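You operate a simulated robot arm through the tools that you are given. There is no shell and no other tool.

Carry out the task below with a simulated two-armed robot. There is one attempt and no reset: what you move stays moved.

TASK
Clamp the dusty board in the corner guide, then wipe it clean with the blue cloth.
Fine: push it to the back rail, slide the wooden side bar up to it, both clamps down, cloth back; mounter, vacuum and the other boards stay. What is to be rubbed or washed off counts as gone when no trace of it is left.
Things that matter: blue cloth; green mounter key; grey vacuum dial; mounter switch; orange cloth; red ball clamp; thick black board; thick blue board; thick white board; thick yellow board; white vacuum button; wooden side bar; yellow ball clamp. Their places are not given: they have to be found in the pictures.

It is judged by the outcome, as a careful person would: the job done as asked, and still so three seconds after it is handed in. It fails if anything else is knocked over, pushed out of place, dropped, spilled or broken. Flat cloth is picked up by pressing the open fingertips on it (5 to 10 N) and closing them slowly along it; thin cloth reads only 2 to 8 mm in the jaws.

THE ROBOT
Two 6-joint arms with two-finger parallel grippers on one trunk that stands fixed in place. Base frame: the origin is at the foot of the trunk, x ahead of it, y to its left, z up; the work surface is at about z = 0.868. Units: m, degrees, N and s.
The left shoulder is at [0.05, 0.17, 1.253], the right one opposite. Each reaches about 1.092 m from its shoulder. Payload 1.57 kg a hand.
Tool frame (each hand has its own): the origin (TCP) lies between the finger pads and is the grasp point; the fingertips stand 0.03 m ahead of it; z points along the fingers, y is the line along which they close. Largest opening 0.08 m; finger width 0.017, thickness 0.012; the body of the gripper, 0.04 by 0.082 m, starts 0.08 m behind the TCP.
Orientation is told as [roll, pitch, yaw] about the base's x, y, z axes, in that order, counted from this pose: with the fingers straight down and closing along the base's y, the tool's x points along the base's -x, its y along +y and its z along -z.

THE INTERFACE
- The arms move only by the tool arm_command. It takes "left_targets", "right_targets" or both (then of equal length, played together; a hand with none holds still); each is a list of rows, each a list of 7 numbers: the shift along the tool's x, y, z in units of 25 mm (1.0 is 25 mm), then the turn, a rotation vector about the tool's x, y, z in units of 8 degrees (1.0 is 8 degrees), then the gripper command, from -1 (fully open) to 1 (shut), values between in proportion. In form: [[x, y, z, wx, wy, wz, grip], ...]. A call has 1 to 20 rows; each row shifts and turns the commanded pose from where the row before left it, along the tool's axes as they then stand. A call with a number of a shift or a turn outside -1 to 1 is refused whole. Rows are played at 5 a second. More than 0.05 m and 8.6 degrees between two rows, or a gripper value outside its range, and nothing of the call is played. A pose out of reach is approached as far as the arm can. The call stops where the force on the tool passes 90 N (or 10 N more than at its start, if that is more) or the arm is blocked; 0.2 s more then pass. The fingers move at their own pace (about 0.072 m/s each) and stop on an object; they squeeze with about 40 N. The grip force told is the motor's: it shows also when the fingers shut on nothing. Time passes only in rows, and 0.2 s behind the last, so rows that do not move let the fingers close. It gives the time, the measured TCP pose, the force on the tool (base axes), the opening and the grip force at its end, in the units of the frame above (readings bear some noise), with the torque about the TCP (base axes, N m) and any sound that the robot's microphone picked up.
- Cameras (640 x 400 px; columns grow to the right, rows downward): "scene" is now at [0.0159, -0.0552, 1.8219]; the picture's right is [-0.72, -0.70, 0.00], its down [-0.52, 0.54, -0.67] and it looks along [0.46, -0.48, -0.75] (base axes); focal length 349 px, centre (320, 200). "left" rides on the left gripper at [0.072, 0.007, -0.122] in its tool frame; the picture's right is [-0.09, 1.00, 0.00], its down [-0.84, -0.08, -0.54] and it looks along [-0.54, -0.05, 0.84] (tool axes); focal length 238 px, centre (320, 200). "right" rides on the right gripper at [0.072, -0.007, -0.122] in its tool frame; the picture's right is [0.09, 1.00, 0.00], its down [-0.84, 0.08, -0.54] and it looks along [-0.54, 0.05, 0.84] (tool axes); focal length 238 px, centre (320, 200).
- camera(camera): a new picture of that camera. It takes no simulated time.
- move_column(by): slides the trunk up (or, below 0, down) by that many m; the arms and the scene camera ride with it, the base frame stays. It gives what a move gives, with no picture.
- head_to(pan, tilt): turns the head with the scene camera to pan (to the left, within 86 degrees either way) and tilt (down, from -29 to 69), counted from straight ahead of the robot. It gives what a move gives.
- locate(camera, pixels): for up to 12 pixels [column, row] of the newest picture of that camera ("zoom" is the newest enlarged one), the place [x, y, z] in the base frame of the surface seen there, good to about 0.003 m. It takes no simulated time.
- enlarge(camera, box): a new picture of the part [left, top, right, bottom] of that camera's present view, enlarged. It takes no simulated time.
- finish_job(): hands the job in; it is judged then, once.

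Unless the task says otherwise, let go and move clear before handing in.

The tools are called after "Call:" as a command line: name --argument value ..., lists and objects as JSON in quotes. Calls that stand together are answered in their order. arm_command: Moves the arms, as the interface text tells. Its arguments: {"type":"object","properties":{"left_targets":{"type":"array"},"right_targets":{"type":"array"}},"required":[]} The other tools are called the same way: move_column (by) slides the trunk up or down; head_to (pan, tilt) turns the head that bears the scene camera; camera (camera) takes a picture; locate (camera, pixels) gives the place of the surface under pixels of a picture; enlarge (camera, box) takes an enlarged picture of a part of a camera's view; finish_job () hands the job in.

At the start:

```text
clock: 0.0
left_tool_pos: [0.6719, -0.0863, 1.143]
left_tool_rot: [0.0, 0.1, 0.1]
left_ft_force: [1.0, 0.1, -0.1]
left_ft_torque: [0.0, 0.02, -0.04]
left_opening: 0.0801
left_grip_force: 0.1
right_tool_pos: [0.4353, -0.4947, 1.1438]
right_tool_rot: [0.0, -0.1, -0.1]
right_ft_force: [0.1, 0.4, 0.4]
right_ft_torque: [0.0, 0.0, 0.02]
right_opening: 0.0799
right_grip_force: 0.1
trunk travel left (down, up): [-0.869, 0.101]
head pan, tilt: [-46.0, 48.2]
```

scene: 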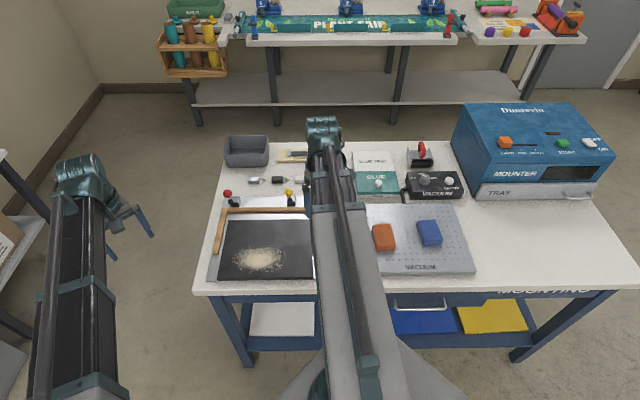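
right: 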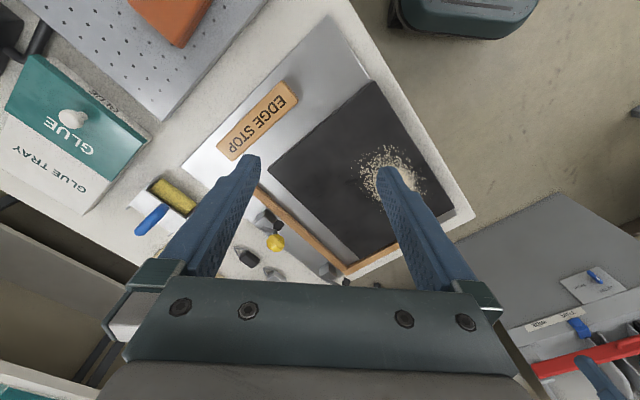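
left: 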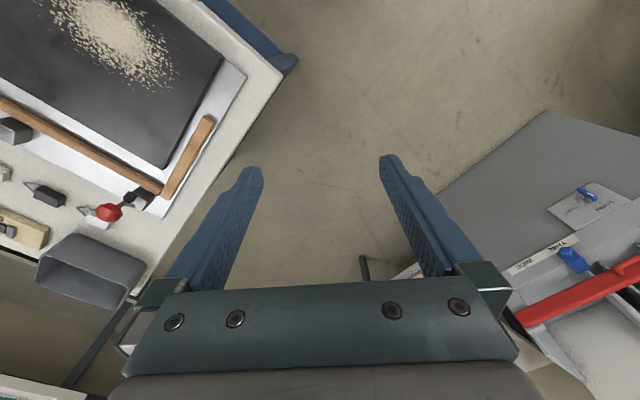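

The scene picture shows the dusty black board around (265,248), the guide rails, orange/blue cloths at (383,237) and (429,233), and the arm hiding part of it. I'll take closer looks before moving.

Call:
enlarge --camera "scene" --box '[180, 120, 340, 300]'

Call:
enlarge --camera "scene" --box '[320, 120, 620, 310]'

Call:
camera --camera "right"

Call:
camera --camera "left"

```text
2.22 times, centred on (260, 210) of scene
```

zoom: 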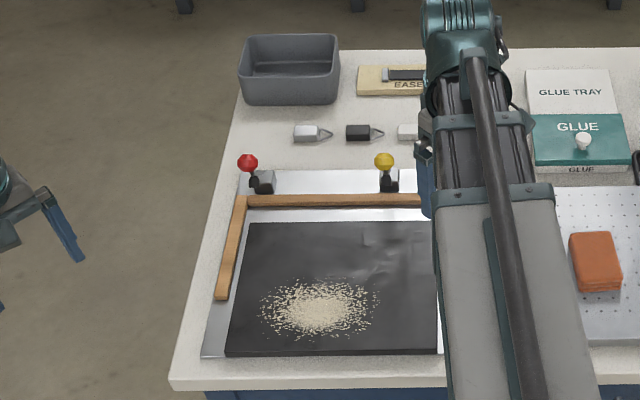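

```text
2.11 times, centred on (470, 215) of scene
```

zoom: 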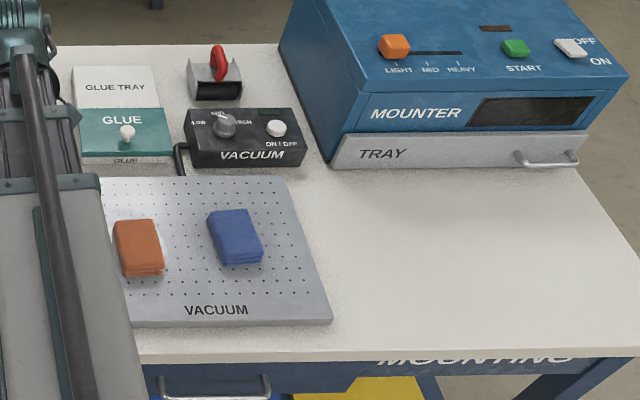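

```text
taken
```

right: 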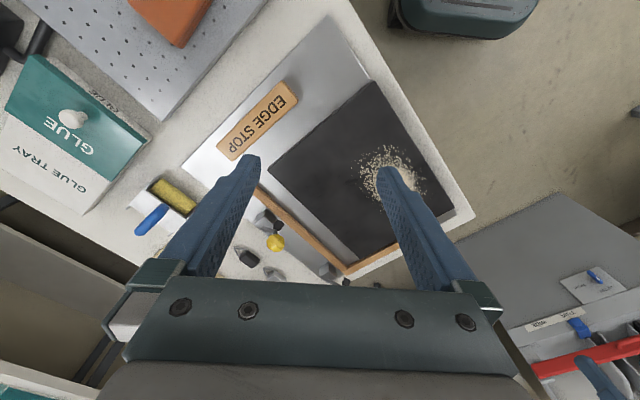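

```text
taken
```

left: 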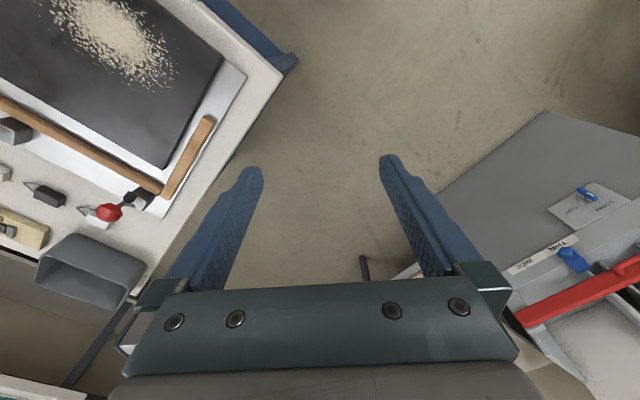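

The right-hand picture shows the "EDGE STOP" wooden side bar at (257,120), lying on the guide plate right of the board. I'll locate key points in each picture.

Call:
locate --camera "right" --pixels '[[257, 120], [225, 147], [282, 88], [295, 98], [236, 156], [371, 83], [272, 168], [350, 258], [300, 170], [330, 30], [275, 242], [300, 228]]'

Call:
locate --camera "scene" --pixels '[[227, 193], [289, 194], [231, 201], [291, 201], [222, 221], [305, 222], [220, 277], [310, 278], [217, 248], [240, 211], [290, 211], [258, 258]]'

Call:
locate --camera "left" --pixels '[[108, 212], [140, 195], [170, 190], [205, 122], [165, 165], [218, 60], [80, 142], [15, 102], [243, 75], [160, 180], [15, 130], [90, 30]]'

```text
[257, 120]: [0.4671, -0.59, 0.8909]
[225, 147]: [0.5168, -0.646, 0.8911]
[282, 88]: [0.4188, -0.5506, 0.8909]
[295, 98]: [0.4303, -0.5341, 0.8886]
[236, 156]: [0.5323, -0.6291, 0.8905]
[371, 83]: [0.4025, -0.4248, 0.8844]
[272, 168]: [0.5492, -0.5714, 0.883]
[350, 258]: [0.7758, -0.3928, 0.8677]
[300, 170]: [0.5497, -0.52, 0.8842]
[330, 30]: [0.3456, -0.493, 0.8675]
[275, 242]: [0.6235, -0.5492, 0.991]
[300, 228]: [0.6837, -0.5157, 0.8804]
```

```text
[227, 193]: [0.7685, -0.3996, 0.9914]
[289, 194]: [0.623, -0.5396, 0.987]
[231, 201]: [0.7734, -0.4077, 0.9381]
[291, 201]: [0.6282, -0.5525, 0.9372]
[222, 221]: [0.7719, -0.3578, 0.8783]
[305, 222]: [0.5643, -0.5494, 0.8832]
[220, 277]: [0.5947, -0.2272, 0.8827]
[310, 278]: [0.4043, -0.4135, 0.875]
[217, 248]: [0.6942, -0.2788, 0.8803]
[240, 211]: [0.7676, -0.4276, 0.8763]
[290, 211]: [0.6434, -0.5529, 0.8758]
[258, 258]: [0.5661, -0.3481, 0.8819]
```

```text
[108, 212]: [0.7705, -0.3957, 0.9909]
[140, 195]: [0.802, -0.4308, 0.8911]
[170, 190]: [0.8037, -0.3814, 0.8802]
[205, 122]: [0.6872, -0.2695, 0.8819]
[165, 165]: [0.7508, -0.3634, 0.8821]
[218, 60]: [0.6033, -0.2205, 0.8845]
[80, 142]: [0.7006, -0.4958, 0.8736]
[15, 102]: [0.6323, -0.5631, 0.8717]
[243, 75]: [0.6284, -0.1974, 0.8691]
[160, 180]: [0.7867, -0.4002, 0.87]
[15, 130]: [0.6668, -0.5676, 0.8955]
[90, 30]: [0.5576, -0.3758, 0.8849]
```

The board's front edge runs about (0.603,-0.221)–(0.403,-0.425), so the table is turned about 45°, with gaps of roughly 4 cm to the back rail and 1 cm to the left rail. I'll turn the right hand to yaw −45° at its present height, which is clear of everything, and look closer.

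Call:
arm_command --right_targets '[[0, 0, 0, 0, 0, 0.9375, -1], [0, 0, 0, 0, 0, 0.9375, -1], [0, 0, 0, 0, 0, 0.9375, -1], [0, 0, 0, 0, 0, 0.9375, -1], [0, 0, 0, 0, 0, 0.9375, -1], [0, 0, 0, 0, 0, 0.9375, -1], [0, 0, 0, 0, 0, 0, -1]]'

Call:
camera --camera "right"

Call:
camera --camera "scene"

```text
clock: 1.6
left_tool_pos: [0.673, -0.0864, 1.1442]
left_tool_rot: [0.0, 0.0, 0.0]
left_ft_force: [0.3, 0.2, -0.3]
left_ft_torque: [-0.03, 0.02, 0.0]
left_opening: 0.0799
left_grip_force: 0.0
right_tool_pos: [0.4336, -0.4953, 1.1445]
right_tool_rot: [0.0, -0.1, -45.1]
right_ft_force: [0.2, 0.6, -0.5]
right_ft_torque: [0.0, 0.01, 0.02]
right_opening: 0.0801
right_grip_force: 0.1
trunk travel left (down, up): [-0.869, 0.101]
head pan, tilt: [-46.0, 48.2]
```

```text
taken
```

right: 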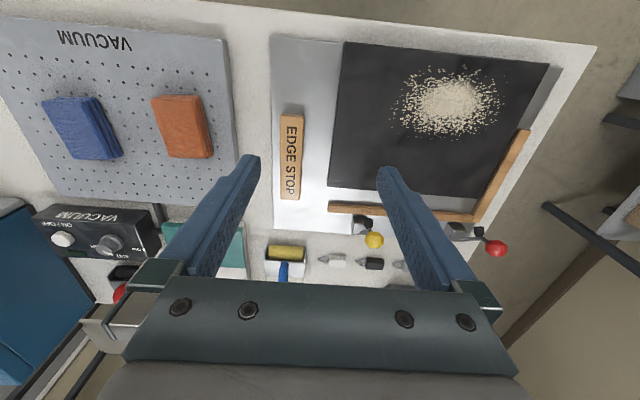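

```text
taken
```

scene: 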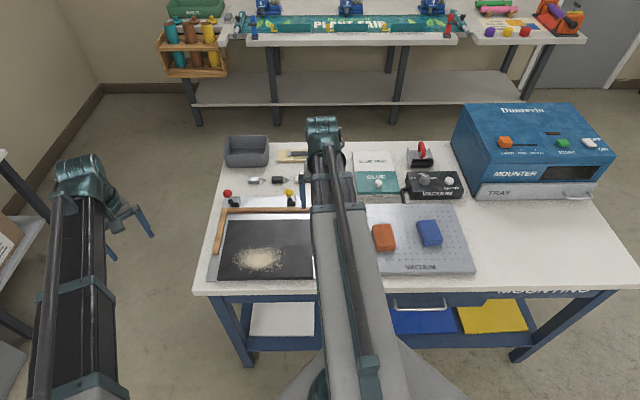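

The right picture now shows the whole guide: board (345–548, 45–200), back rail along (330,207)–(475,218), left rail (475,220)–(525,130), the edge stop (291,157). I'll enlarge the guide and clamps.

Call:
enlarge --camera "right" --box '[260, 30, 560, 220]'

Call:
locate --camera "right" --pixels '[[344, 44], [547, 66], [329, 184], [480, 196], [331, 203], [472, 211], [475, 217], [524, 131], [282, 117], [302, 117], [281, 197], [299, 198]]'

Call:
locate --camera "right" --pixels '[[374, 240], [496, 249], [362, 224], [455, 228], [480, 232], [405, 78], [495, 110], [450, 135], [450, 68], [275, 40], [320, 45], [310, 222]]'

Call:
locate --camera "right" --pixels '[[42, 102], [95, 97], [72, 158], [120, 155], [80, 128], [152, 97], [197, 95], [167, 155], [212, 157], [180, 125], [100, 175], [135, 120]]'

```text
2.11 times, centred on (410, 125) of right
```

zoom: 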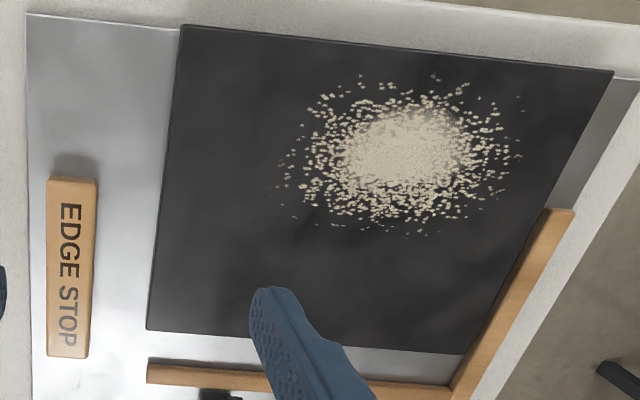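

```text
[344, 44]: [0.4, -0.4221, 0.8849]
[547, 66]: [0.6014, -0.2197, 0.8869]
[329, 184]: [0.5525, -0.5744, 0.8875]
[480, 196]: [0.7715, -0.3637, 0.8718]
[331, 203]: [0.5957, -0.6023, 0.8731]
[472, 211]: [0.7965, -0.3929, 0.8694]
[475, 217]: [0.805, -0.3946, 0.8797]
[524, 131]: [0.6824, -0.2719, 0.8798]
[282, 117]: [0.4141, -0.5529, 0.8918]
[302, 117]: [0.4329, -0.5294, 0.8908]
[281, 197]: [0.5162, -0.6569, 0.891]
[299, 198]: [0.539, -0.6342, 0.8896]
```

```text
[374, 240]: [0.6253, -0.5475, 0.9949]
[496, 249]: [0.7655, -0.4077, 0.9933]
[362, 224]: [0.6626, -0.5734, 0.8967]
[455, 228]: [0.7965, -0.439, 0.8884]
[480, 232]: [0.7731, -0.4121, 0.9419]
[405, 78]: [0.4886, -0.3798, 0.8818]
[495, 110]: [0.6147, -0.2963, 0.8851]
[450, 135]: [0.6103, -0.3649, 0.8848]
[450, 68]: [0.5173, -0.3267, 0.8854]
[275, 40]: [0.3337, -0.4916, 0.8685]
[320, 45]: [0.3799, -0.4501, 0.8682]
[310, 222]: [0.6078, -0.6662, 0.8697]
```

```text
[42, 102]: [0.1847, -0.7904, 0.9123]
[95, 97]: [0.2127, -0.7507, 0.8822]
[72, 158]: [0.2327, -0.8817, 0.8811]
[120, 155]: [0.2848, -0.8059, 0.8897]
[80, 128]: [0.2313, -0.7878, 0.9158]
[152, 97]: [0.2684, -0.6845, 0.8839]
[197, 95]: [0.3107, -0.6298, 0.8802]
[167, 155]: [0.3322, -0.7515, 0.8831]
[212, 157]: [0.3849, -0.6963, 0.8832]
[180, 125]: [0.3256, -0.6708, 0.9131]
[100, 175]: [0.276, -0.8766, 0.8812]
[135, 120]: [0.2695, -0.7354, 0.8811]
```

The board top is at z≈0.885, the plate at 0.868, the back rail's front face at about v=0.843, and the ball clamps stand up at z≈0.994. I'll enlarge the clamps to understand how they swing.

Call:
enlarge --camera "scene" --box '[210, 180, 310, 242]'

Call:
enlarge --camera "left" --box '[0, 80, 220, 240]'

Call:
enlarge --camera "right" --box '[320, 180, 540, 300]'

```text
6.40 times, centred on (260, 211) of scene
```

zoom: 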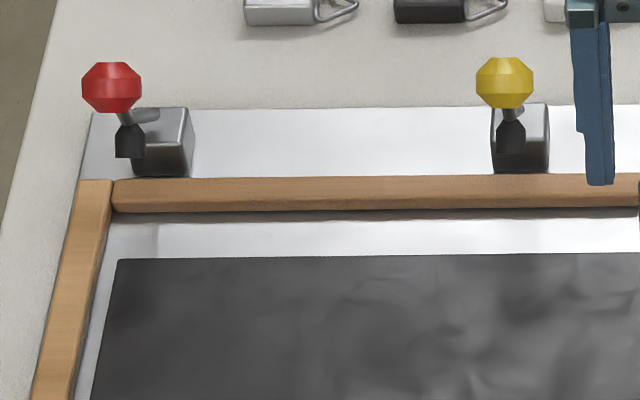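

```text
2.50 times, centred on (110, 160) of left
```

zoom: 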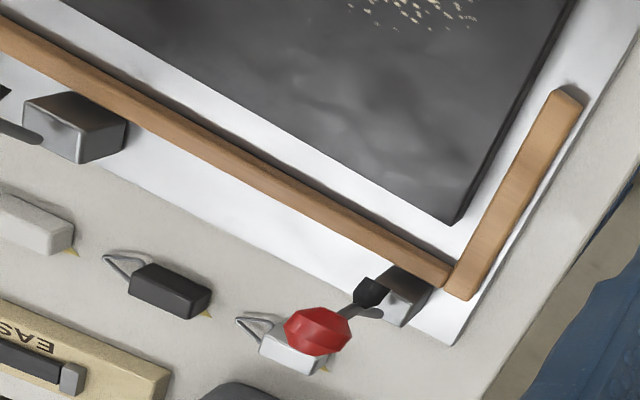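

```text
2.91 times, centred on (430, 240) of right
```

zoom: 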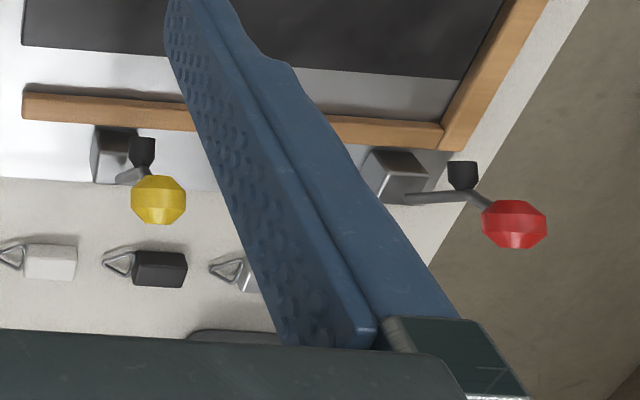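

The clamps are pivoting arms with a black foot. They are hinged in blocks behind the rail, so each ball must swing forward and down. First I'll bring the right hand, fingers open, in front of the board's front edge and part-way down.

Call:
arm_command --right_targets '[[0.6, 0.98, 0, 0, 0, 0, -1], [0.6, 0.98, 0, 0, 0, 0, -1], [0.6, 0.98, 0, 0, 0, 0, -1], [0.6, 0.98, 0, 0, 0, 0, -1], [0.6, 0.98, 0, 0, 0, 0, -1], [0.6, 0.98, 0, 0, 0, 0, -1], [0.6, 0.98, 0, 0, 0, 0, -1], [0, 0, 1, 0, 0, 0, -1], [0, 0, 1, 0, 0, 0, -1], [0, 0, 1, 0, 0, 0, -1], [0, 0, 1, 0, 0, 0, -1], [0, 0, 1, 0, 0, 0, -1], [0, 0, 1, 0, 0, 0, -1], [0, 0, 1, 0, 0, 0, -1], [0, 0, 0.6, 0, 0, 0, -1], [0, 0, 0, 0, 0, 0, -1]]'

Call:
camera --camera "right"

Call:
camera --camera "scene"

Call:
camera --camera "left"

```text
clock: 5.0
left_tool_pos: [0.6727, -0.0861, 1.144]
left_tool_rot: [0.0, -0.1, -0.1]
left_ft_force: [0.2, -0.5, -0.4]
left_ft_torque: [0.04, -0.01, 0.0]
left_opening: 0.0796
left_grip_force: 0.1
right_tool_pos: [0.4824, -0.3011, 1.1422]
right_tool_rot: [-0.1, 0.0, -45.0]
right_ft_force: [-0.7, -0.1, 0.2]
right_ft_torque: [0.03, 0.01, -0.04]
right_opening: 0.0797
right_grip_force: 0.0
right hand out of reach, approached as far as the arm can: row 8, 9, 10, 11, 12, 13, 14, 15
trunk travel left (down, up): [-0.869, 0.101]
head pan, tilt: [-46.0, 48.2]
```

```text
taken
```

right: 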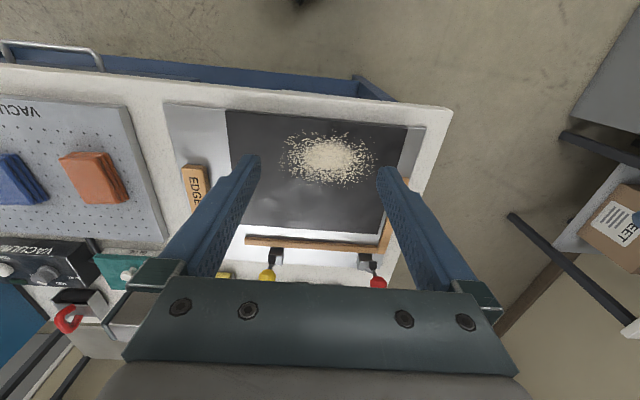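

```text
taken
```

scene: 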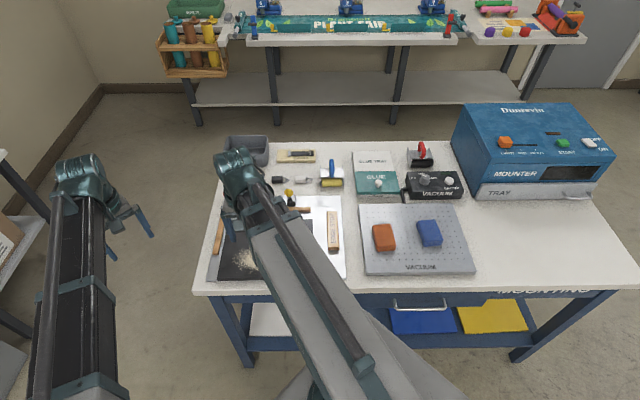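

```text
taken
```

left: 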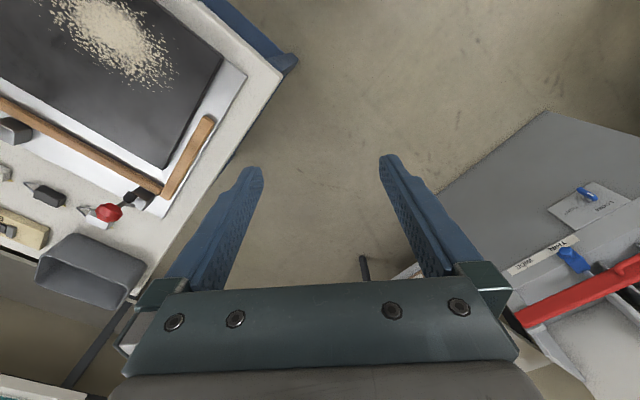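

The sideways move worked, but every downward row was reported out of reach at z≈1.142, so the trunk probably has to come down instead. Before lowering it I'll check what lies under the left hand.

Call:
locate --camera "left" --pixels '[[560, 150], [600, 200], [600, 300], [480, 220], [365, 270], [320, 100], [270, 60], [230, 90], [400, 270], [580, 260]]'

Call:
arm_command --right_targets '[[0, 0, 0, 0, 0, 0, -1]]'

```text
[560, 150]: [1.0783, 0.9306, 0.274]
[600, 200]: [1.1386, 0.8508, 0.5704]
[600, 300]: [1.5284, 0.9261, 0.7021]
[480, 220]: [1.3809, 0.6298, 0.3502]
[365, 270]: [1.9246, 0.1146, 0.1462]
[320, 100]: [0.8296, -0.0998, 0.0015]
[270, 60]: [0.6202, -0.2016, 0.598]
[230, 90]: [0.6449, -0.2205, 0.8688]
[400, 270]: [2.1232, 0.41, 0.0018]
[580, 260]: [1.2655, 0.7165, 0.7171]
```

```text
clock: 5.4
left_tool_pos: [0.6733, -0.0865, 1.1437]
left_tool_rot: [0.0, -0.1, 0.0]
left_ft_force: [1.0, -0.2, -0.6]
left_ft_torque: [0.01, 0.02, 0.04]
left_opening: 0.0799
left_grip_force: 0.1
right_tool_pos: [0.4814, -0.2999, 1.1426]
right_tool_rot: [0.0, 0.0, -45.0]
right_ft_force: [-0.1, -0.5, -0.5]
right_ft_torque: [0.03, 0.02, -0.01]
right_opening: 0.0801
right_grip_force: 0.1
trunk travel left (down, up): [-0.869, 0.101]
head pan, tilt: [-46.0, 48.2]
```

Nothing lies below the left hand within 0.5 m and it clears the table's left edge. I'll lower the trunk in stages, 0.10 m first, and watch the reading.

Call:
move_column --by -0.1

Call:
camera --camera "right"

Call:
camera --camera "scene"

```text
clock: 6.7
left_tool_pos: [0.6718, -0.0863, 1.0431]
left_tool_rot: [0.1, 0.0, -0.1]
left_ft_force: [0.2, -0.4, 0.1]
left_ft_torque: [0.01, -0.02, -0.02]
left_opening: 0.0799
left_grip_force: 0.2
right_tool_pos: [0.4818, -0.2999, 1.044]
right_tool_rot: [0.0, 0.0, -45.0]
right_ft_force: [-0.2, -0.3, -1.1]
right_ft_torque: [-0.01, -0.01, 0.01]
right_opening: 0.0799
right_grip_force: 0.0
trunk travel left (down, up): [-0.769, 0.201]
head pan, tilt: [-46.0, 48.2]
```

```text
taken
```

right: 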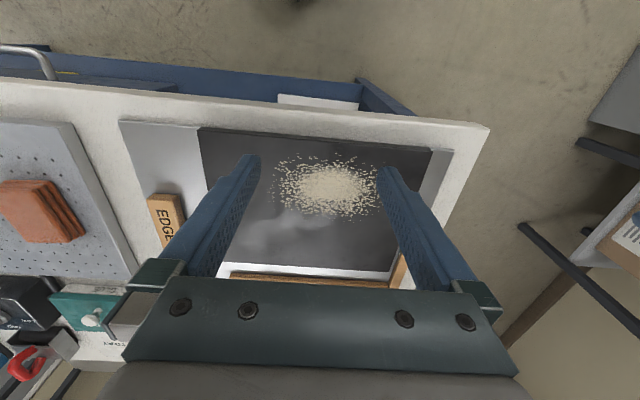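

```text
taken
```

scene: 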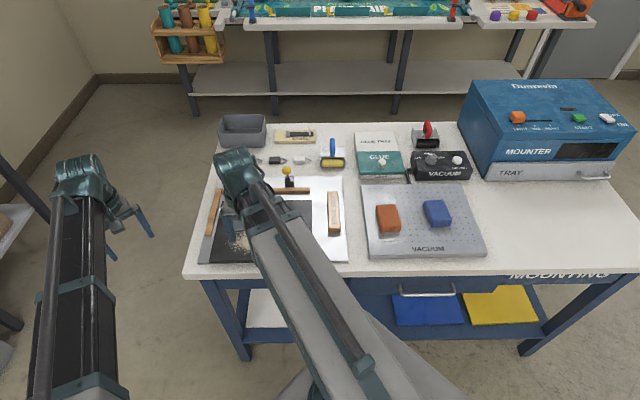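

Lowering works and the hand keeps its place just in front of the board edge. I'll raise the left hand to keep it well clear, then lower the trunk another 0.12 m.

Call:
arm_command --left_targets '[[0, 0.8, -1, 0, 0, 0, -1], [0, 0.8, -1, 0, 0, 0, -1], [0, 0.8, -1, 0, 0, 0, -1], [0, 0.8, -1, 0, 0, 0, -1], [0, 0, -1, 0, 0, 0, -1], [0, 0, -1, 0, 0, 0, -1]]'

Call:
move_column --by -0.12

Call:
camera --camera "right"

Call:
camera --camera "scene"

Call:
camera --camera "left"

```text
clock: 8.1
left_tool_pos: [0.6728, -0.0053, 1.0427]
left_tool_rot: [-0.1, -0.1, 0.1]
left_ft_force: [0.6, -0.3, -0.5]
left_ft_torque: [-0.01, 0.0, 0.02]
left_opening: 0.0799
left_grip_force: 0.0
left hand out of reach, approached as far as the arm can: row 1, 2, 3, 4, 5, 6
right_tool_pos: [0.4811, -0.3007, 1.0444]
right_tool_rot: [0.0, 0.0, -45.1]
right_ft_force: [0.1, -0.8, 1.0]
right_ft_torque: [0.01, -0.02, -0.01]
right_opening: 0.0799
right_grip_force: 0.0
trunk travel left (down, up): [-0.769, 0.201]
head pan, tilt: [-46.0, 48.2]
```

```text
clock: 9.6
left_tool_pos: [0.6728, -0.0056, 0.9232]
left_tool_rot: [0.0, 0.1, 0.0]
left_ft_force: [-0.2, 0.7, -0.5]
left_ft_torque: [-0.01, 0.05, 0.02]
left_opening: 0.08
left_grip_force: 0.1
right_tool_pos: [0.4821, -0.3008, 0.925]
right_tool_rot: [0.0, 0.0, -45.0]
right_ft_force: [-1.1, 0.0, -0.3]
right_ft_torque: [0.0, 0.0, -0.05]
right_opening: 0.08
right_grip_force: 0.0
trunk travel left (down, up): [-0.649, 0.321]
head pan, tilt: [-46.0, 48.2]
```

```text
taken
```

right: 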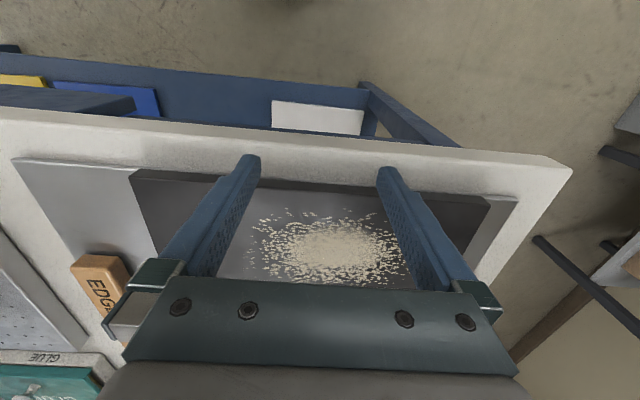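

```text
taken
```

scene: 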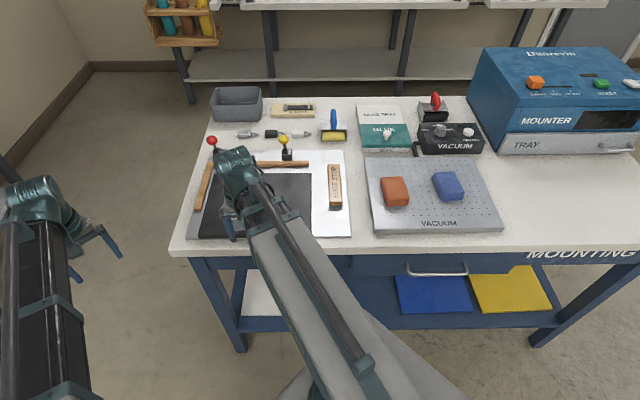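

```text
taken
```

left: 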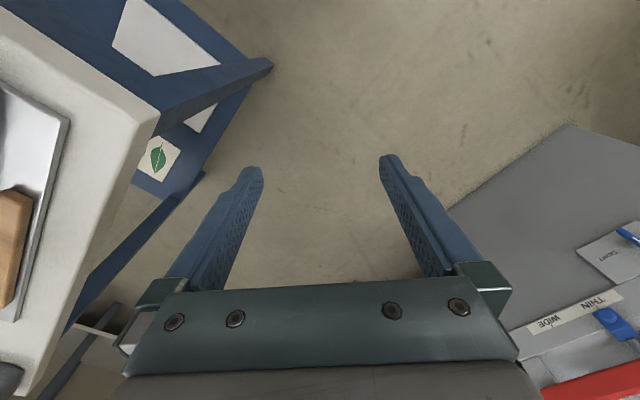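

The left hand moved sideways but not upward ("out of reach" on all rows), so the arms seem to move only in a horizontal plane with the trunk giving height. I'll test that with a tiny upward row on the right hand.

Call:
arm_command --right_targets '[[0, 0, -0.4, 0, 0, 0, -1], [0, 0, 0, 0, 0, 0, -1]]'

Call:
locate --camera "right" --pixels '[[132, 175], [490, 203], [310, 184], [350, 187], [310, 180], [350, 183], [60, 165], [320, 260], [440, 150], [100, 130]]'

```text
clock: 10.2
left_tool_pos: [0.6718, -0.0062, 0.9228]
left_tool_rot: [0.0, 0.0, 0.1]
left_ft_force: [-1.3, 0.8, 0.3]
left_ft_torque: [0.01, -0.01, 0.01]
left_opening: 0.0802
left_grip_force: 0.1
right_tool_pos: [0.4818, -0.3016, 0.9227]
right_tool_rot: [-0.1, 0.0, -45.1]
right_ft_force: [0.2, 0.3, -1.1]
right_ft_torque: [0.0, -0.01, -0.01]
right_opening: 0.0797
right_grip_force: 0.0
right hand out of reach, approached as far as the arm can: row 1
trunk travel left (down, up): [-0.649, 0.321]
head pan, tilt: [-46.0, 48.2]
```

```text
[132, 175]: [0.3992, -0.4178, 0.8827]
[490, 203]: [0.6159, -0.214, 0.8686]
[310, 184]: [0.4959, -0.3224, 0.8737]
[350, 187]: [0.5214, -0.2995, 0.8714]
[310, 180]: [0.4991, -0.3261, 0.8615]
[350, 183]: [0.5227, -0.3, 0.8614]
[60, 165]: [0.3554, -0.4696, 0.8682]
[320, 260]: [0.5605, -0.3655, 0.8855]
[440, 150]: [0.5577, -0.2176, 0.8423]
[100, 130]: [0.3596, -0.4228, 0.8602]
```

Confirmed: height only changes with the trunk. Plate top is z≈0.868, board 0.868–0.885, so I'll lower 0.018 m to put the fingertips at about 0.875.

Call:
move_column --by -0.018

Call:
camera --camera "right"

```text
clock: 10.9
left_tool_pos: [0.6721, -0.0056, 0.9061]
left_tool_rot: [0.0, 0.0, 0.0]
left_ft_force: [-1.3, 0.6, -0.5]
left_ft_torque: [-0.02, -0.02, 0.04]
left_opening: 0.0797
left_grip_force: 0.0
right_tool_pos: [0.4819, -0.3021, 0.9048]
right_tool_rot: [0.0, 0.0, -45.1]
right_ft_force: [-0.2, -0.3, -0.1]
right_ft_torque: [0.01, -0.01, -0.01]
right_opening: 0.0801
right_grip_force: 0.0
trunk travel left (down, up): [-0.631, 0.339]
head pan, tilt: [-46.0, 48.2]
```

```text
taken
```

right: 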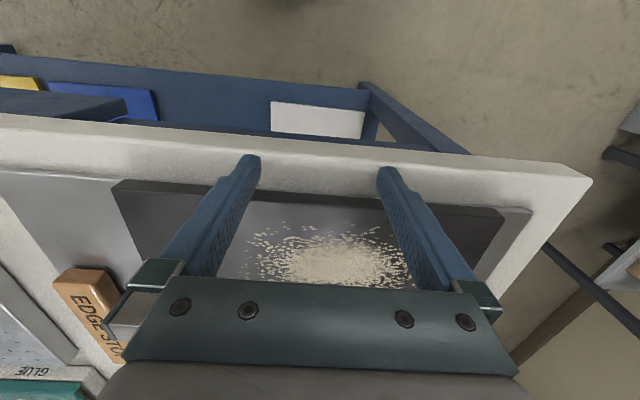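

The tips at (250,160) and (385,170) stand in front of the board's front edge at the right height. I'll push along the board's backward direction in 5–10 mm rows.

Call:
arm_command --right_targets '[[-0.4, 0, 0, 0, 0, 0, -1], [-0.3, 0, 0, 0, 0, 0, -1], [-0.2, 0, 0, 0, 0, 0, -1], [-0.2, 0, 0, 0, 0, 0, -1], [-0.2, 0, 0, 0, 0, 0, -1], [-0.2, 0, 0, 0, 0, 0, -1], [0, 0, 0, 0, 0, 0, -1]]'

Call:
camera --camera "right"

```text
clock: 12.5
left_tool_pos: [0.6731, -0.0055, 0.9046]
left_tool_rot: [-0.1, 0.1, 0.0]
left_ft_force: [0.1, 0.5, -0.4]
left_ft_torque: [0.0, 0.0, -0.01]
left_opening: 0.0797
left_grip_force: 0.1
right_tool_pos: [0.5093, -0.3273, 0.9056]
right_tool_rot: [0.1, 0.0, -45.0]
right_ft_force: [-1.1, 0.2, 0.2]
right_ft_torque: [-0.01, 0.01, 0.03]
right_opening: 0.08
right_grip_force: 0.0
trunk travel left (down, up): [-0.631, 0.339]
head pan, tilt: [-46.0, 48.2]
```

```text
taken
```

right: 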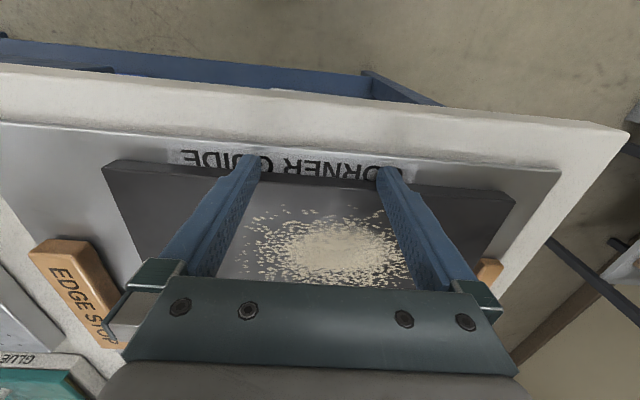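

The board slid and "CORNER GUIDE" appeared in front of it, with hardly any resistance. I'll continue about 20 mm more in small rows.

Call:
arm_command --right_targets '[[-0.2, 0, 0, 0, 0, 0, -1], [-0.2, 0, 0, 0, 0, 0, -1], [-0.2, 0, 0, 0, 0, 0, -1], [-0.2, 0, 0, 0, 0, 0, -1], [0, 0, 0, 0, 0, 0, -1]]'

Call:
camera --camera "right"

Call:
camera --camera "scene"

```text
clock: 13.7
left_tool_pos: [0.6721, -0.0052, 0.9062]
left_tool_rot: [0.0, 0.0, -0.1]
left_ft_force: [-0.3, -0.8, -0.3]
left_ft_torque: [0.02, 0.0, 0.01]
left_opening: 0.0801
left_grip_force: 0.0
right_tool_pos: [0.523, -0.3409, 0.9051]
right_tool_rot: [-0.1, 0.0, -45.0]
right_ft_force: [-0.2, -0.2, -0.4]
right_ft_torque: [0.01, 0.02, -0.01]
right_opening: 0.0802
right_grip_force: 0.0
trunk travel left (down, up): [-0.631, 0.339]
head pan, tilt: [-46.0, 48.2]
```

```text
taken
```

right: 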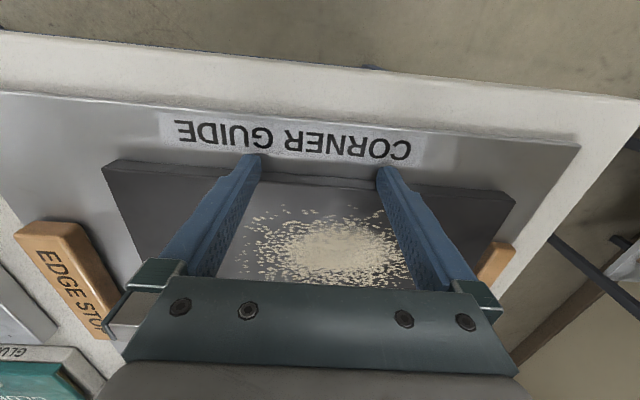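

```text
taken
```

scene: 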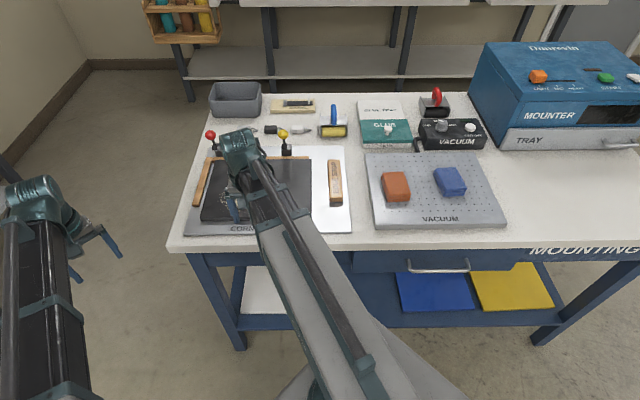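

No rail contact yet (force ~0); I'll check the remaining gap at the board's back edge in the scene view.

Call:
enlarge --camera "scene" --box '[180, 120, 360, 240]'

Call:
arm_command --right_targets '[[-0.1, 0, 0, 0, 0, 0, -1], [-0.1, 0, 0, 0, 0, 0, -1], [0, 0, 0, 0, 0, 0, -1]]'

Call:
enlarge --camera "scene" --box '[260, 140, 340, 190]'

```text
3.33 times, centred on (270, 180) of scene
```

zoom: 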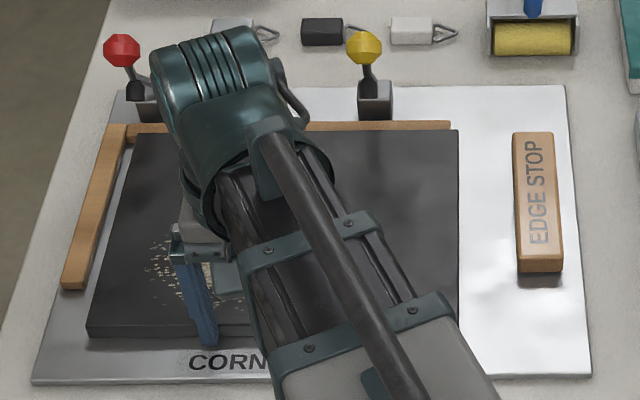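

```text
clock: 14.5
left_tool_pos: [0.6713, -0.0039, 0.9058]
left_tool_rot: [0.0, -0.1, 0.0]
left_ft_force: [-0.3, 0.2, -0.9]
left_ft_torque: [0.01, 0.01, 0.0]
left_opening: 0.0801
left_grip_force: 0.0
right_tool_pos: [0.5235, -0.3431, 0.9062]
right_tool_rot: [0.0, 0.2, -45.0]
right_ft_force: [-18.2, 18.3, -0.8]
right_ft_torque: [0.73, 0.25, -0.29]
right_opening: 0.0801
right_grip_force: 0.1
trunk travel left (down, up): [-0.631, 0.339]
head pan, tilt: [-46.0, 48.2]
```

```text
8.00 times, centred on (300, 165) of scene
```

zoom: 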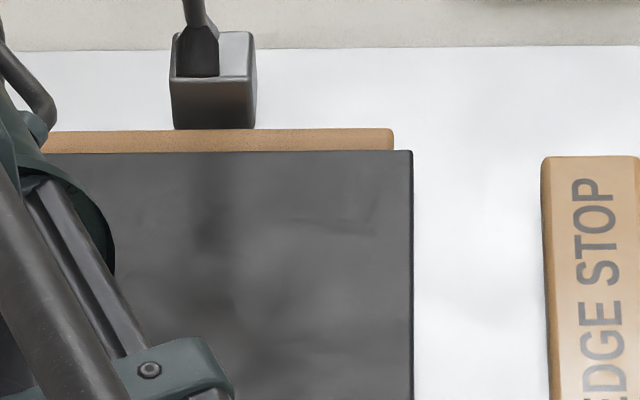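

The board is now against the back rail (26 N reaction, zoom shows its back edge flush with the rail). I'll back the fingers off 30 mm and raise the trunk, then measure the surroundings for the next approach.

Call:
arm_command --right_targets '[[0.2, 0, 0, 0, 0, 0, -1], [0.5, 0, 0, 0, 0, 0, -1], [0.5, 0, 0, 0, 0, 0, -1], [0, 0, 0, 0, 0, 0, -1]]'

Call:
move_column --by 0.15

Call:
camera --camera "scene"

Call:
camera --camera "right"

```text
clock: 15.5
left_tool_pos: [0.6722, -0.0053, 0.9054]
left_tool_rot: [0.1, 0.1, -0.1]
left_ft_force: [-0.1, 0.0, 0.0]
left_ft_torque: [0.02, 0.01, -0.01]
left_opening: 0.08
left_grip_force: 0.1
right_tool_pos: [0.5043, -0.3226, 0.9043]
right_tool_rot: [0.0, 0.0, -44.9]
right_ft_force: [-0.1, 0.3, -1.2]
right_ft_torque: [0.01, 0.01, 0.0]
right_opening: 0.0798
right_grip_force: 0.0
trunk travel left (down, up): [-0.631, 0.339]
head pan, tilt: [-46.0, 48.2]
```

```text
clock: 17.2
left_tool_pos: [0.6721, -0.0056, 1.0556]
left_tool_rot: [0.0, -0.1, 0.0]
left_ft_force: [0.6, -0.2, 0.6]
left_ft_torque: [0.0, -0.04, 0.02]
left_opening: 0.0801
left_grip_force: 0.1
right_tool_pos: [0.506, -0.3237, 1.054]
right_tool_rot: [0.1, 0.0, -45.1]
right_ft_force: [-0.2, 0.1, 0.3]
right_ft_torque: [-0.02, -0.02, -0.01]
right_opening: 0.0798
right_grip_force: 0.1
trunk travel left (down, up): [-0.781, 0.189]
head pan, tilt: [-46.0, 48.2]
```

```text
taken
```

scene: 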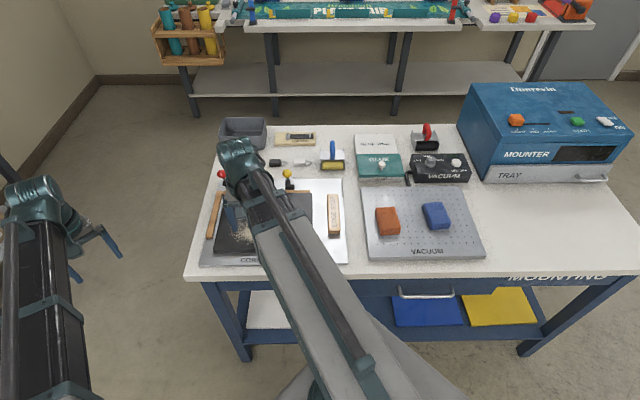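

```text
taken
```

right: 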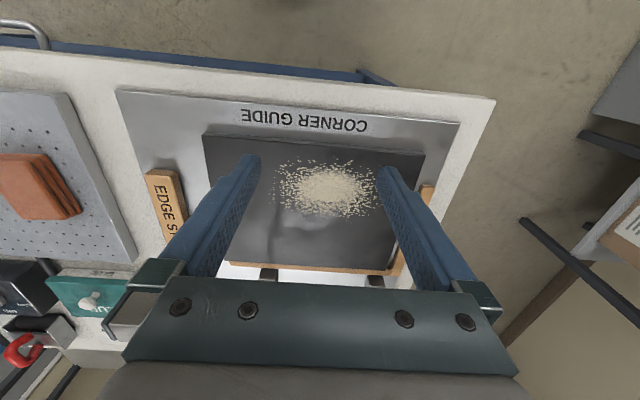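

Call:
locate --camera "scene" --pixels '[[340, 255], [344, 185], [363, 200], [371, 255], [362, 165], [383, 163], [440, 160], [432, 127], [465, 150], [480, 178], [330, 145], [485, 100]]'

Call:
locate --camera "scene" --pixels '[[320, 385], [300, 380], [400, 360], [270, 230], [330, 330], [245, 165], [240, 145], [390, 230], [290, 245], [285, 195], [90, 200], [240, 135]]'

Call:
locate --camera "right" --pixels '[[206, 140], [425, 150], [210, 255], [400, 265], [425, 200], [178, 175], [150, 180], [190, 215], [115, 95], [215, 262], [190, 262], [385, 272]]'

```text
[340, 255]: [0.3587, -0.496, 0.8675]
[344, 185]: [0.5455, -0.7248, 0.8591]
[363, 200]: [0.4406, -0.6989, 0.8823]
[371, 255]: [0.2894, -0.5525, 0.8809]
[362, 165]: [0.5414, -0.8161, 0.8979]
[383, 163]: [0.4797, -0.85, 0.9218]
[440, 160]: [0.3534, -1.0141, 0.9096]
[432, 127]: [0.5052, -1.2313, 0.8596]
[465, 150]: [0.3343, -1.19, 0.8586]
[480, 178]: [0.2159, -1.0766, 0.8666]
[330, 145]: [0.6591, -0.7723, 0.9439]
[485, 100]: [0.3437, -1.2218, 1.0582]
```

```text
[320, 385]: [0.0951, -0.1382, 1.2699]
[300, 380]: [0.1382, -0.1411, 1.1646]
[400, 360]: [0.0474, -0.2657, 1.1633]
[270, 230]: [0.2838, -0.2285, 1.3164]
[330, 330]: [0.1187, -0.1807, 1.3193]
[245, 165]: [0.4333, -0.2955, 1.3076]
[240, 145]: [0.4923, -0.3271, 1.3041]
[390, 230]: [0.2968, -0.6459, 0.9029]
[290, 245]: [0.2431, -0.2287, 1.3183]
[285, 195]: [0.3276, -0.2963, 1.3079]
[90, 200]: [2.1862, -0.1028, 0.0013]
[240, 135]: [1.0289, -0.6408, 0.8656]
```

```text
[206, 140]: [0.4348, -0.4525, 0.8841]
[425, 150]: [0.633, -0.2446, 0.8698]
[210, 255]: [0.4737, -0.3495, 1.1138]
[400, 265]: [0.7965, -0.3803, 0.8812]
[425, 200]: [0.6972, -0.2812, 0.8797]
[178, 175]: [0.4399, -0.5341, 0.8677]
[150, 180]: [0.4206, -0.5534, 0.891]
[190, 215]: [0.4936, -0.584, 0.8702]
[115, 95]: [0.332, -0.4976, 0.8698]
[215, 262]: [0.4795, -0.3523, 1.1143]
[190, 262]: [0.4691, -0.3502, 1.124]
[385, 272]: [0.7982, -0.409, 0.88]
```

The arm turns out to be a straight telescoping link about 0.25 m above the TCP, so it clears everything on the table. I'll move the right hand to the right of the edge stop, then turn it to yaw +45° so the two open fingers push the bar's right face.

Call:
arm_command --right_targets '[[-0.612, -0.913, 0, 0, 0, 0, -1], [-0.612, -0.913, 0, 0, 0, 0, -1], [-0.612, -0.913, 0, 0, 0, 0, -1], [-0.612, -0.913, 0, 0, 0, 0, -1], [-0.612, -0.913, 0, 0, 0, 0, -1], [-0.612, -0.913, 0, 0, 0, 0, -1], [-0.612, -0.913, 0, 0, 0, 0, -1], [-0.612, -0.913, 0, 0, 0, 0, -1], [-0.612, -0.913, 0, 0, 0, 0, -1], [-0.612, -0.913, 0, 0, 0, 0, -1], [-0.612, -0.913, 0, 0, 0, 0, -1], [0, 0, 0, 0, 0, 0, -1]]'

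Call:
arm_command --right_targets '[[0, 0, 0, 0, 0, -0.9375, -1], [0, 0, 0, 0, 0, -0.9375, -1], [0, 0, 0, 0, 0, -0.9375, -1], [0, 0, 0, 0, 0, -0.9375, -1], [0, 0, 0, 0, 0, -0.9375, -1], [0, 0, 0, 0, 0, -0.9375, -1], [0, 0, 0, 0, 0, -0.9375, -1], [0, 0, 0, 0, 0, -0.9375, -1], [0, 0, 0, 0, 0, -0.9375, -1], [0, 0, 0, 0, 0, -0.9375, -1], [0, 0, 0, 0, 0, -0.9375, -1], [0, 0, 0, 0, 0, -0.9375, -1], [0, 0, 0, 0, 0, 0, -1]]'

Call:
camera --camera "right"

Call:
camera --camera "scene"

```text
clock: 19.8
left_tool_pos: [0.6704, -0.0052, 1.0557]
left_tool_rot: [0.1, 0.0, 0.0]
left_ft_force: [0.2, 0.3, -0.6]
left_ft_torque: [0.0, -0.03, -0.01]
left_opening: 0.0801
left_grip_force: 0.0
right_tool_pos: [0.4457, -0.6202, 1.0554]
right_tool_rot: [0.0, 0.0, -45.0]
right_ft_force: [0.0, -0.3, 0.2]
right_ft_torque: [0.02, 0.0, 0.0]
right_opening: 0.0802
right_grip_force: 0.1
trunk travel left (down, up): [-0.781, 0.189]
head pan, tilt: [-46.0, 48.2]
```

```text
clock: 22.6
left_tool_pos: [0.6718, -0.0066, 1.0557]
left_tool_rot: [0.0, 0.0, 0.0]
left_ft_force: [0.8, 0.1, 0.2]
left_ft_torque: [0.03, 0.01, -0.01]
left_opening: 0.0798
left_grip_force: 0.1
right_tool_pos: [0.4473, -0.6182, 1.0558]
right_tool_rot: [0.0, 0.1, 45.1]
right_ft_force: [1.2, 1.0, 0.5]
right_ft_torque: [-0.01, 0.0, 0.01]
right_opening: 0.0799
right_grip_force: 0.0
trunk travel left (down, up): [-0.781, 0.189]
head pan, tilt: [-46.0, 48.2]
```

```text
taken
```

right: 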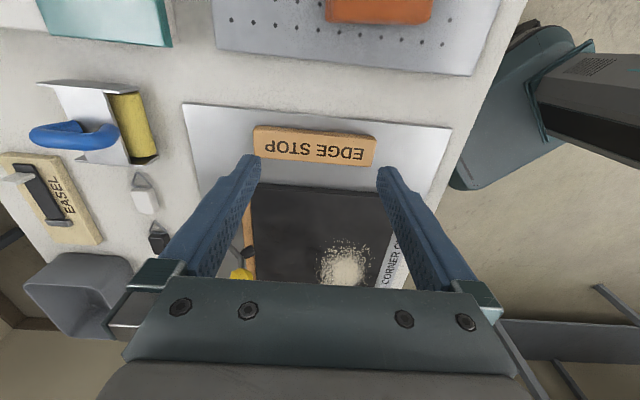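

```text
taken
```

scene: 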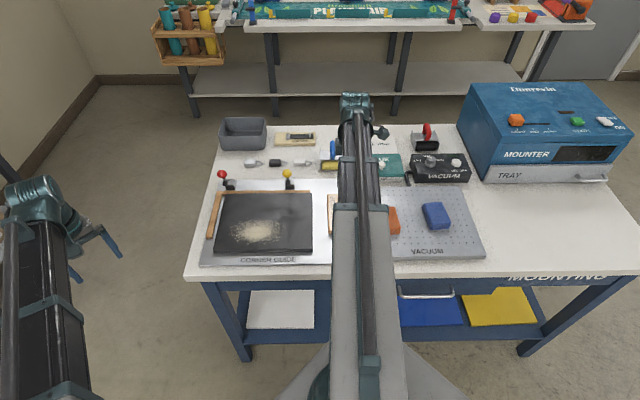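

The bar's right face shows at (255,130)–(375,140), the hand being over the gap right of it. I'll check bar and tip coordinates before lowering.

Call:
locate --camera "right" --pixels '[[257, 128], [374, 138], [254, 150], [370, 162], [315, 135], [450, 130], [190, 107], [252, 188], [395, 210], [245, 225], [430, 180], [300, 50]]'

Call:
enlarge --camera "scene" --box '[190, 160, 340, 280]'

```text
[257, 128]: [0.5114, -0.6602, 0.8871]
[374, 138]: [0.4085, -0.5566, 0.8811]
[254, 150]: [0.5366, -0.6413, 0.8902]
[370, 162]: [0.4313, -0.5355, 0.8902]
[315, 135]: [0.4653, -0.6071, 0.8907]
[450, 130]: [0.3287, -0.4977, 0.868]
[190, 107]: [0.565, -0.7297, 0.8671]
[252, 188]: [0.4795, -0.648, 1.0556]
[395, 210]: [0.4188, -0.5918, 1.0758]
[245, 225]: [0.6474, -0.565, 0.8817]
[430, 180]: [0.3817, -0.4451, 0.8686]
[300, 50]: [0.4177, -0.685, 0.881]
```

```text
3.33 times, centred on (265, 220) of scene
```

zoom: 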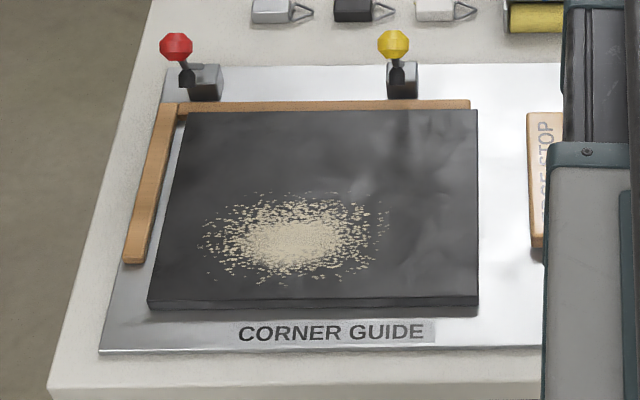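

The bar's right face is at u≈0.105 and my finger face is at 0.112, so I'll move 8 mm further right, then lower 0.12 m and look again.

Call:
arm_command --right_targets '[[0.32, 0, 0, 0, 0, 0, -1], [0, 0, 0, 0, 0, 0, -1]]'

Call:
move_column --by -0.12

Call:
camera --camera "right"

```text
clock: 23.2
left_tool_pos: [0.6717, -0.0044, 1.055]
left_tool_rot: [0.0, 0.0, 0.0]
left_ft_force: [0.5, -0.6, 0.0]
left_ft_torque: [-0.02, 0.0, 0.0]
left_opening: 0.0798
left_grip_force: 0.2
right_tool_pos: [0.4421, -0.6248, 1.0551]
right_tool_rot: [0.0, 0.1, 45.0]
right_ft_force: [0.0, 0.2, -0.4]
right_ft_torque: [0.01, 0.01, -0.04]
right_opening: 0.0799
right_grip_force: 0.1
trunk travel left (down, up): [-0.781, 0.189]
head pan, tilt: [-46.0, 48.2]
```

```text
clock: 24.7
left_tool_pos: [0.6721, -0.0059, 0.935]
left_tool_rot: [0.0, -0.1, 0.0]
left_ft_force: [0.5, -0.3, 0.1]
left_ft_torque: [-0.02, -0.05, -0.03]
left_opening: 0.0798
left_grip_force: 0.2
right_tool_pos: [0.4399, -0.624, 0.9362]
right_tool_rot: [0.0, 0.0, 45.0]
right_ft_force: [0.0, -0.2, 0.5]
right_ft_torque: [0.03, -0.03, 0.01]
right_opening: 0.0802
right_grip_force: 0.0
trunk travel left (down, up): [-0.661, 0.309]
head pan, tilt: [-46.0, 48.2]
```

```text
taken
```

right: 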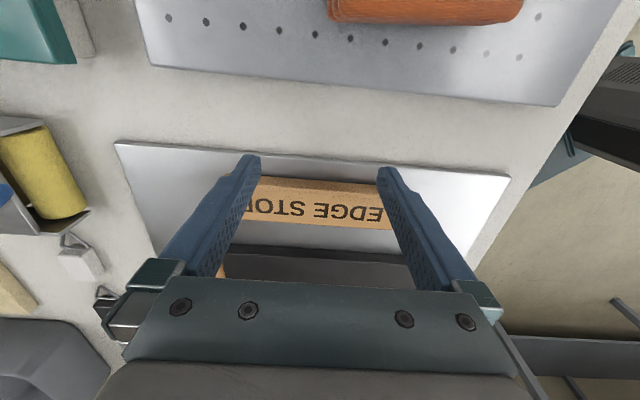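

Both tips stand clear right of the bar. I'll lower the last 0.03 m and start pushing left gently.

Call:
move_column --by -0.031

Call:
camera --camera "right"

```text
clock: 25.5
left_tool_pos: [0.6722, -0.0052, 0.9031]
left_tool_rot: [0.0, -0.1, 0.0]
left_ft_force: [0.2, -0.1, 0.0]
left_ft_torque: [-0.02, 0.02, -0.04]
left_opening: 0.0798
left_grip_force: 0.0
right_tool_pos: [0.441, -0.6255, 0.9041]
right_tool_rot: [0.0, 0.0, 44.9]
right_ft_force: [-0.2, 0.6, 0.0]
right_ft_torque: [0.01, -0.01, 0.0]
right_opening: 0.0799
right_grip_force: 0.0
trunk travel left (down, up): [-0.63, 0.34]
head pan, tilt: [-46.0, 48.2]
```

```text
taken
```

right: 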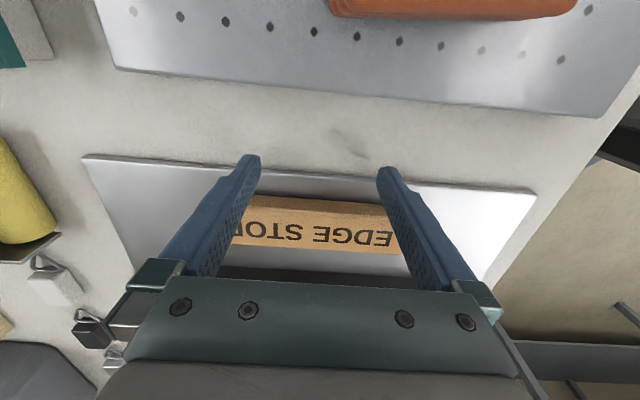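

Good clearance at this height. I'll push left (tool −x) 40 mm in small rows and check that the bar moves squarely.

Call:
arm_command --right_targets '[[-0.3, 0, 0, 0, 0, 0, -1], [-0.3, 0, 0, 0, 0, 0, -1], [-0.2, 0, 0, 0, 0, 0, -1], [-0.2, 0, 0, 0, 0, 0, -1], [-0.2, 0, 0, 0, 0, 0, -1], [-0.2, 0, 0, 0, 0, 0, -1], [-0.2, 0, 0, 0, 0, 0, -1], [0, 0, 0, 0, 0, 0, -1]]'

Call:
camera --camera "right"

Call:
camera --camera "scene"

```text
clock: 27.3
left_tool_pos: [0.6715, -0.0062, 0.9046]
left_tool_rot: [0.0, 0.0, 0.1]
left_ft_force: [-0.2, 0.8, -0.1]
left_ft_torque: [0.03, -0.02, 0.03]
left_opening: 0.0799
left_grip_force: 0.1
right_tool_pos: [0.4697, -0.5969, 0.9034]
right_tool_rot: [0.0, 0.0, 45.0]
right_ft_force: [-0.8, -1.5, 1.1]
right_ft_torque: [-0.01, 0.01, -0.04]
right_opening: 0.0798
right_grip_force: 0.1
trunk travel left (down, up): [-0.63, 0.34]
head pan, tilt: [-46.0, 48.2]
```

```text
taken
```

right: 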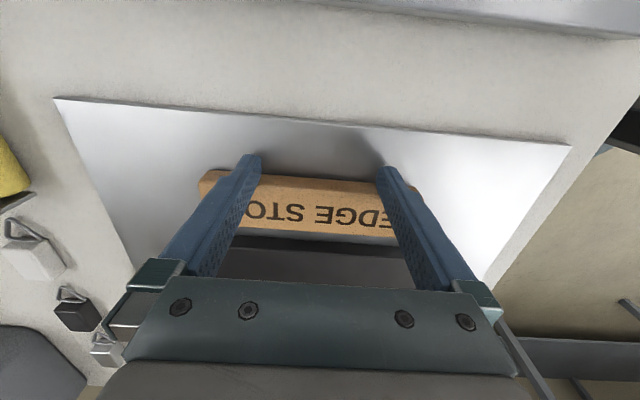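

```text
taken
```

scene: 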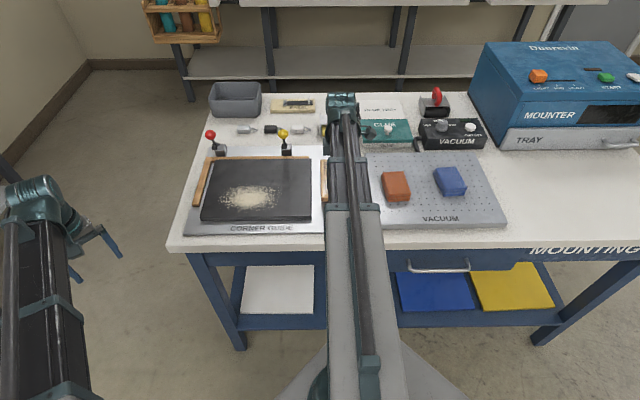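

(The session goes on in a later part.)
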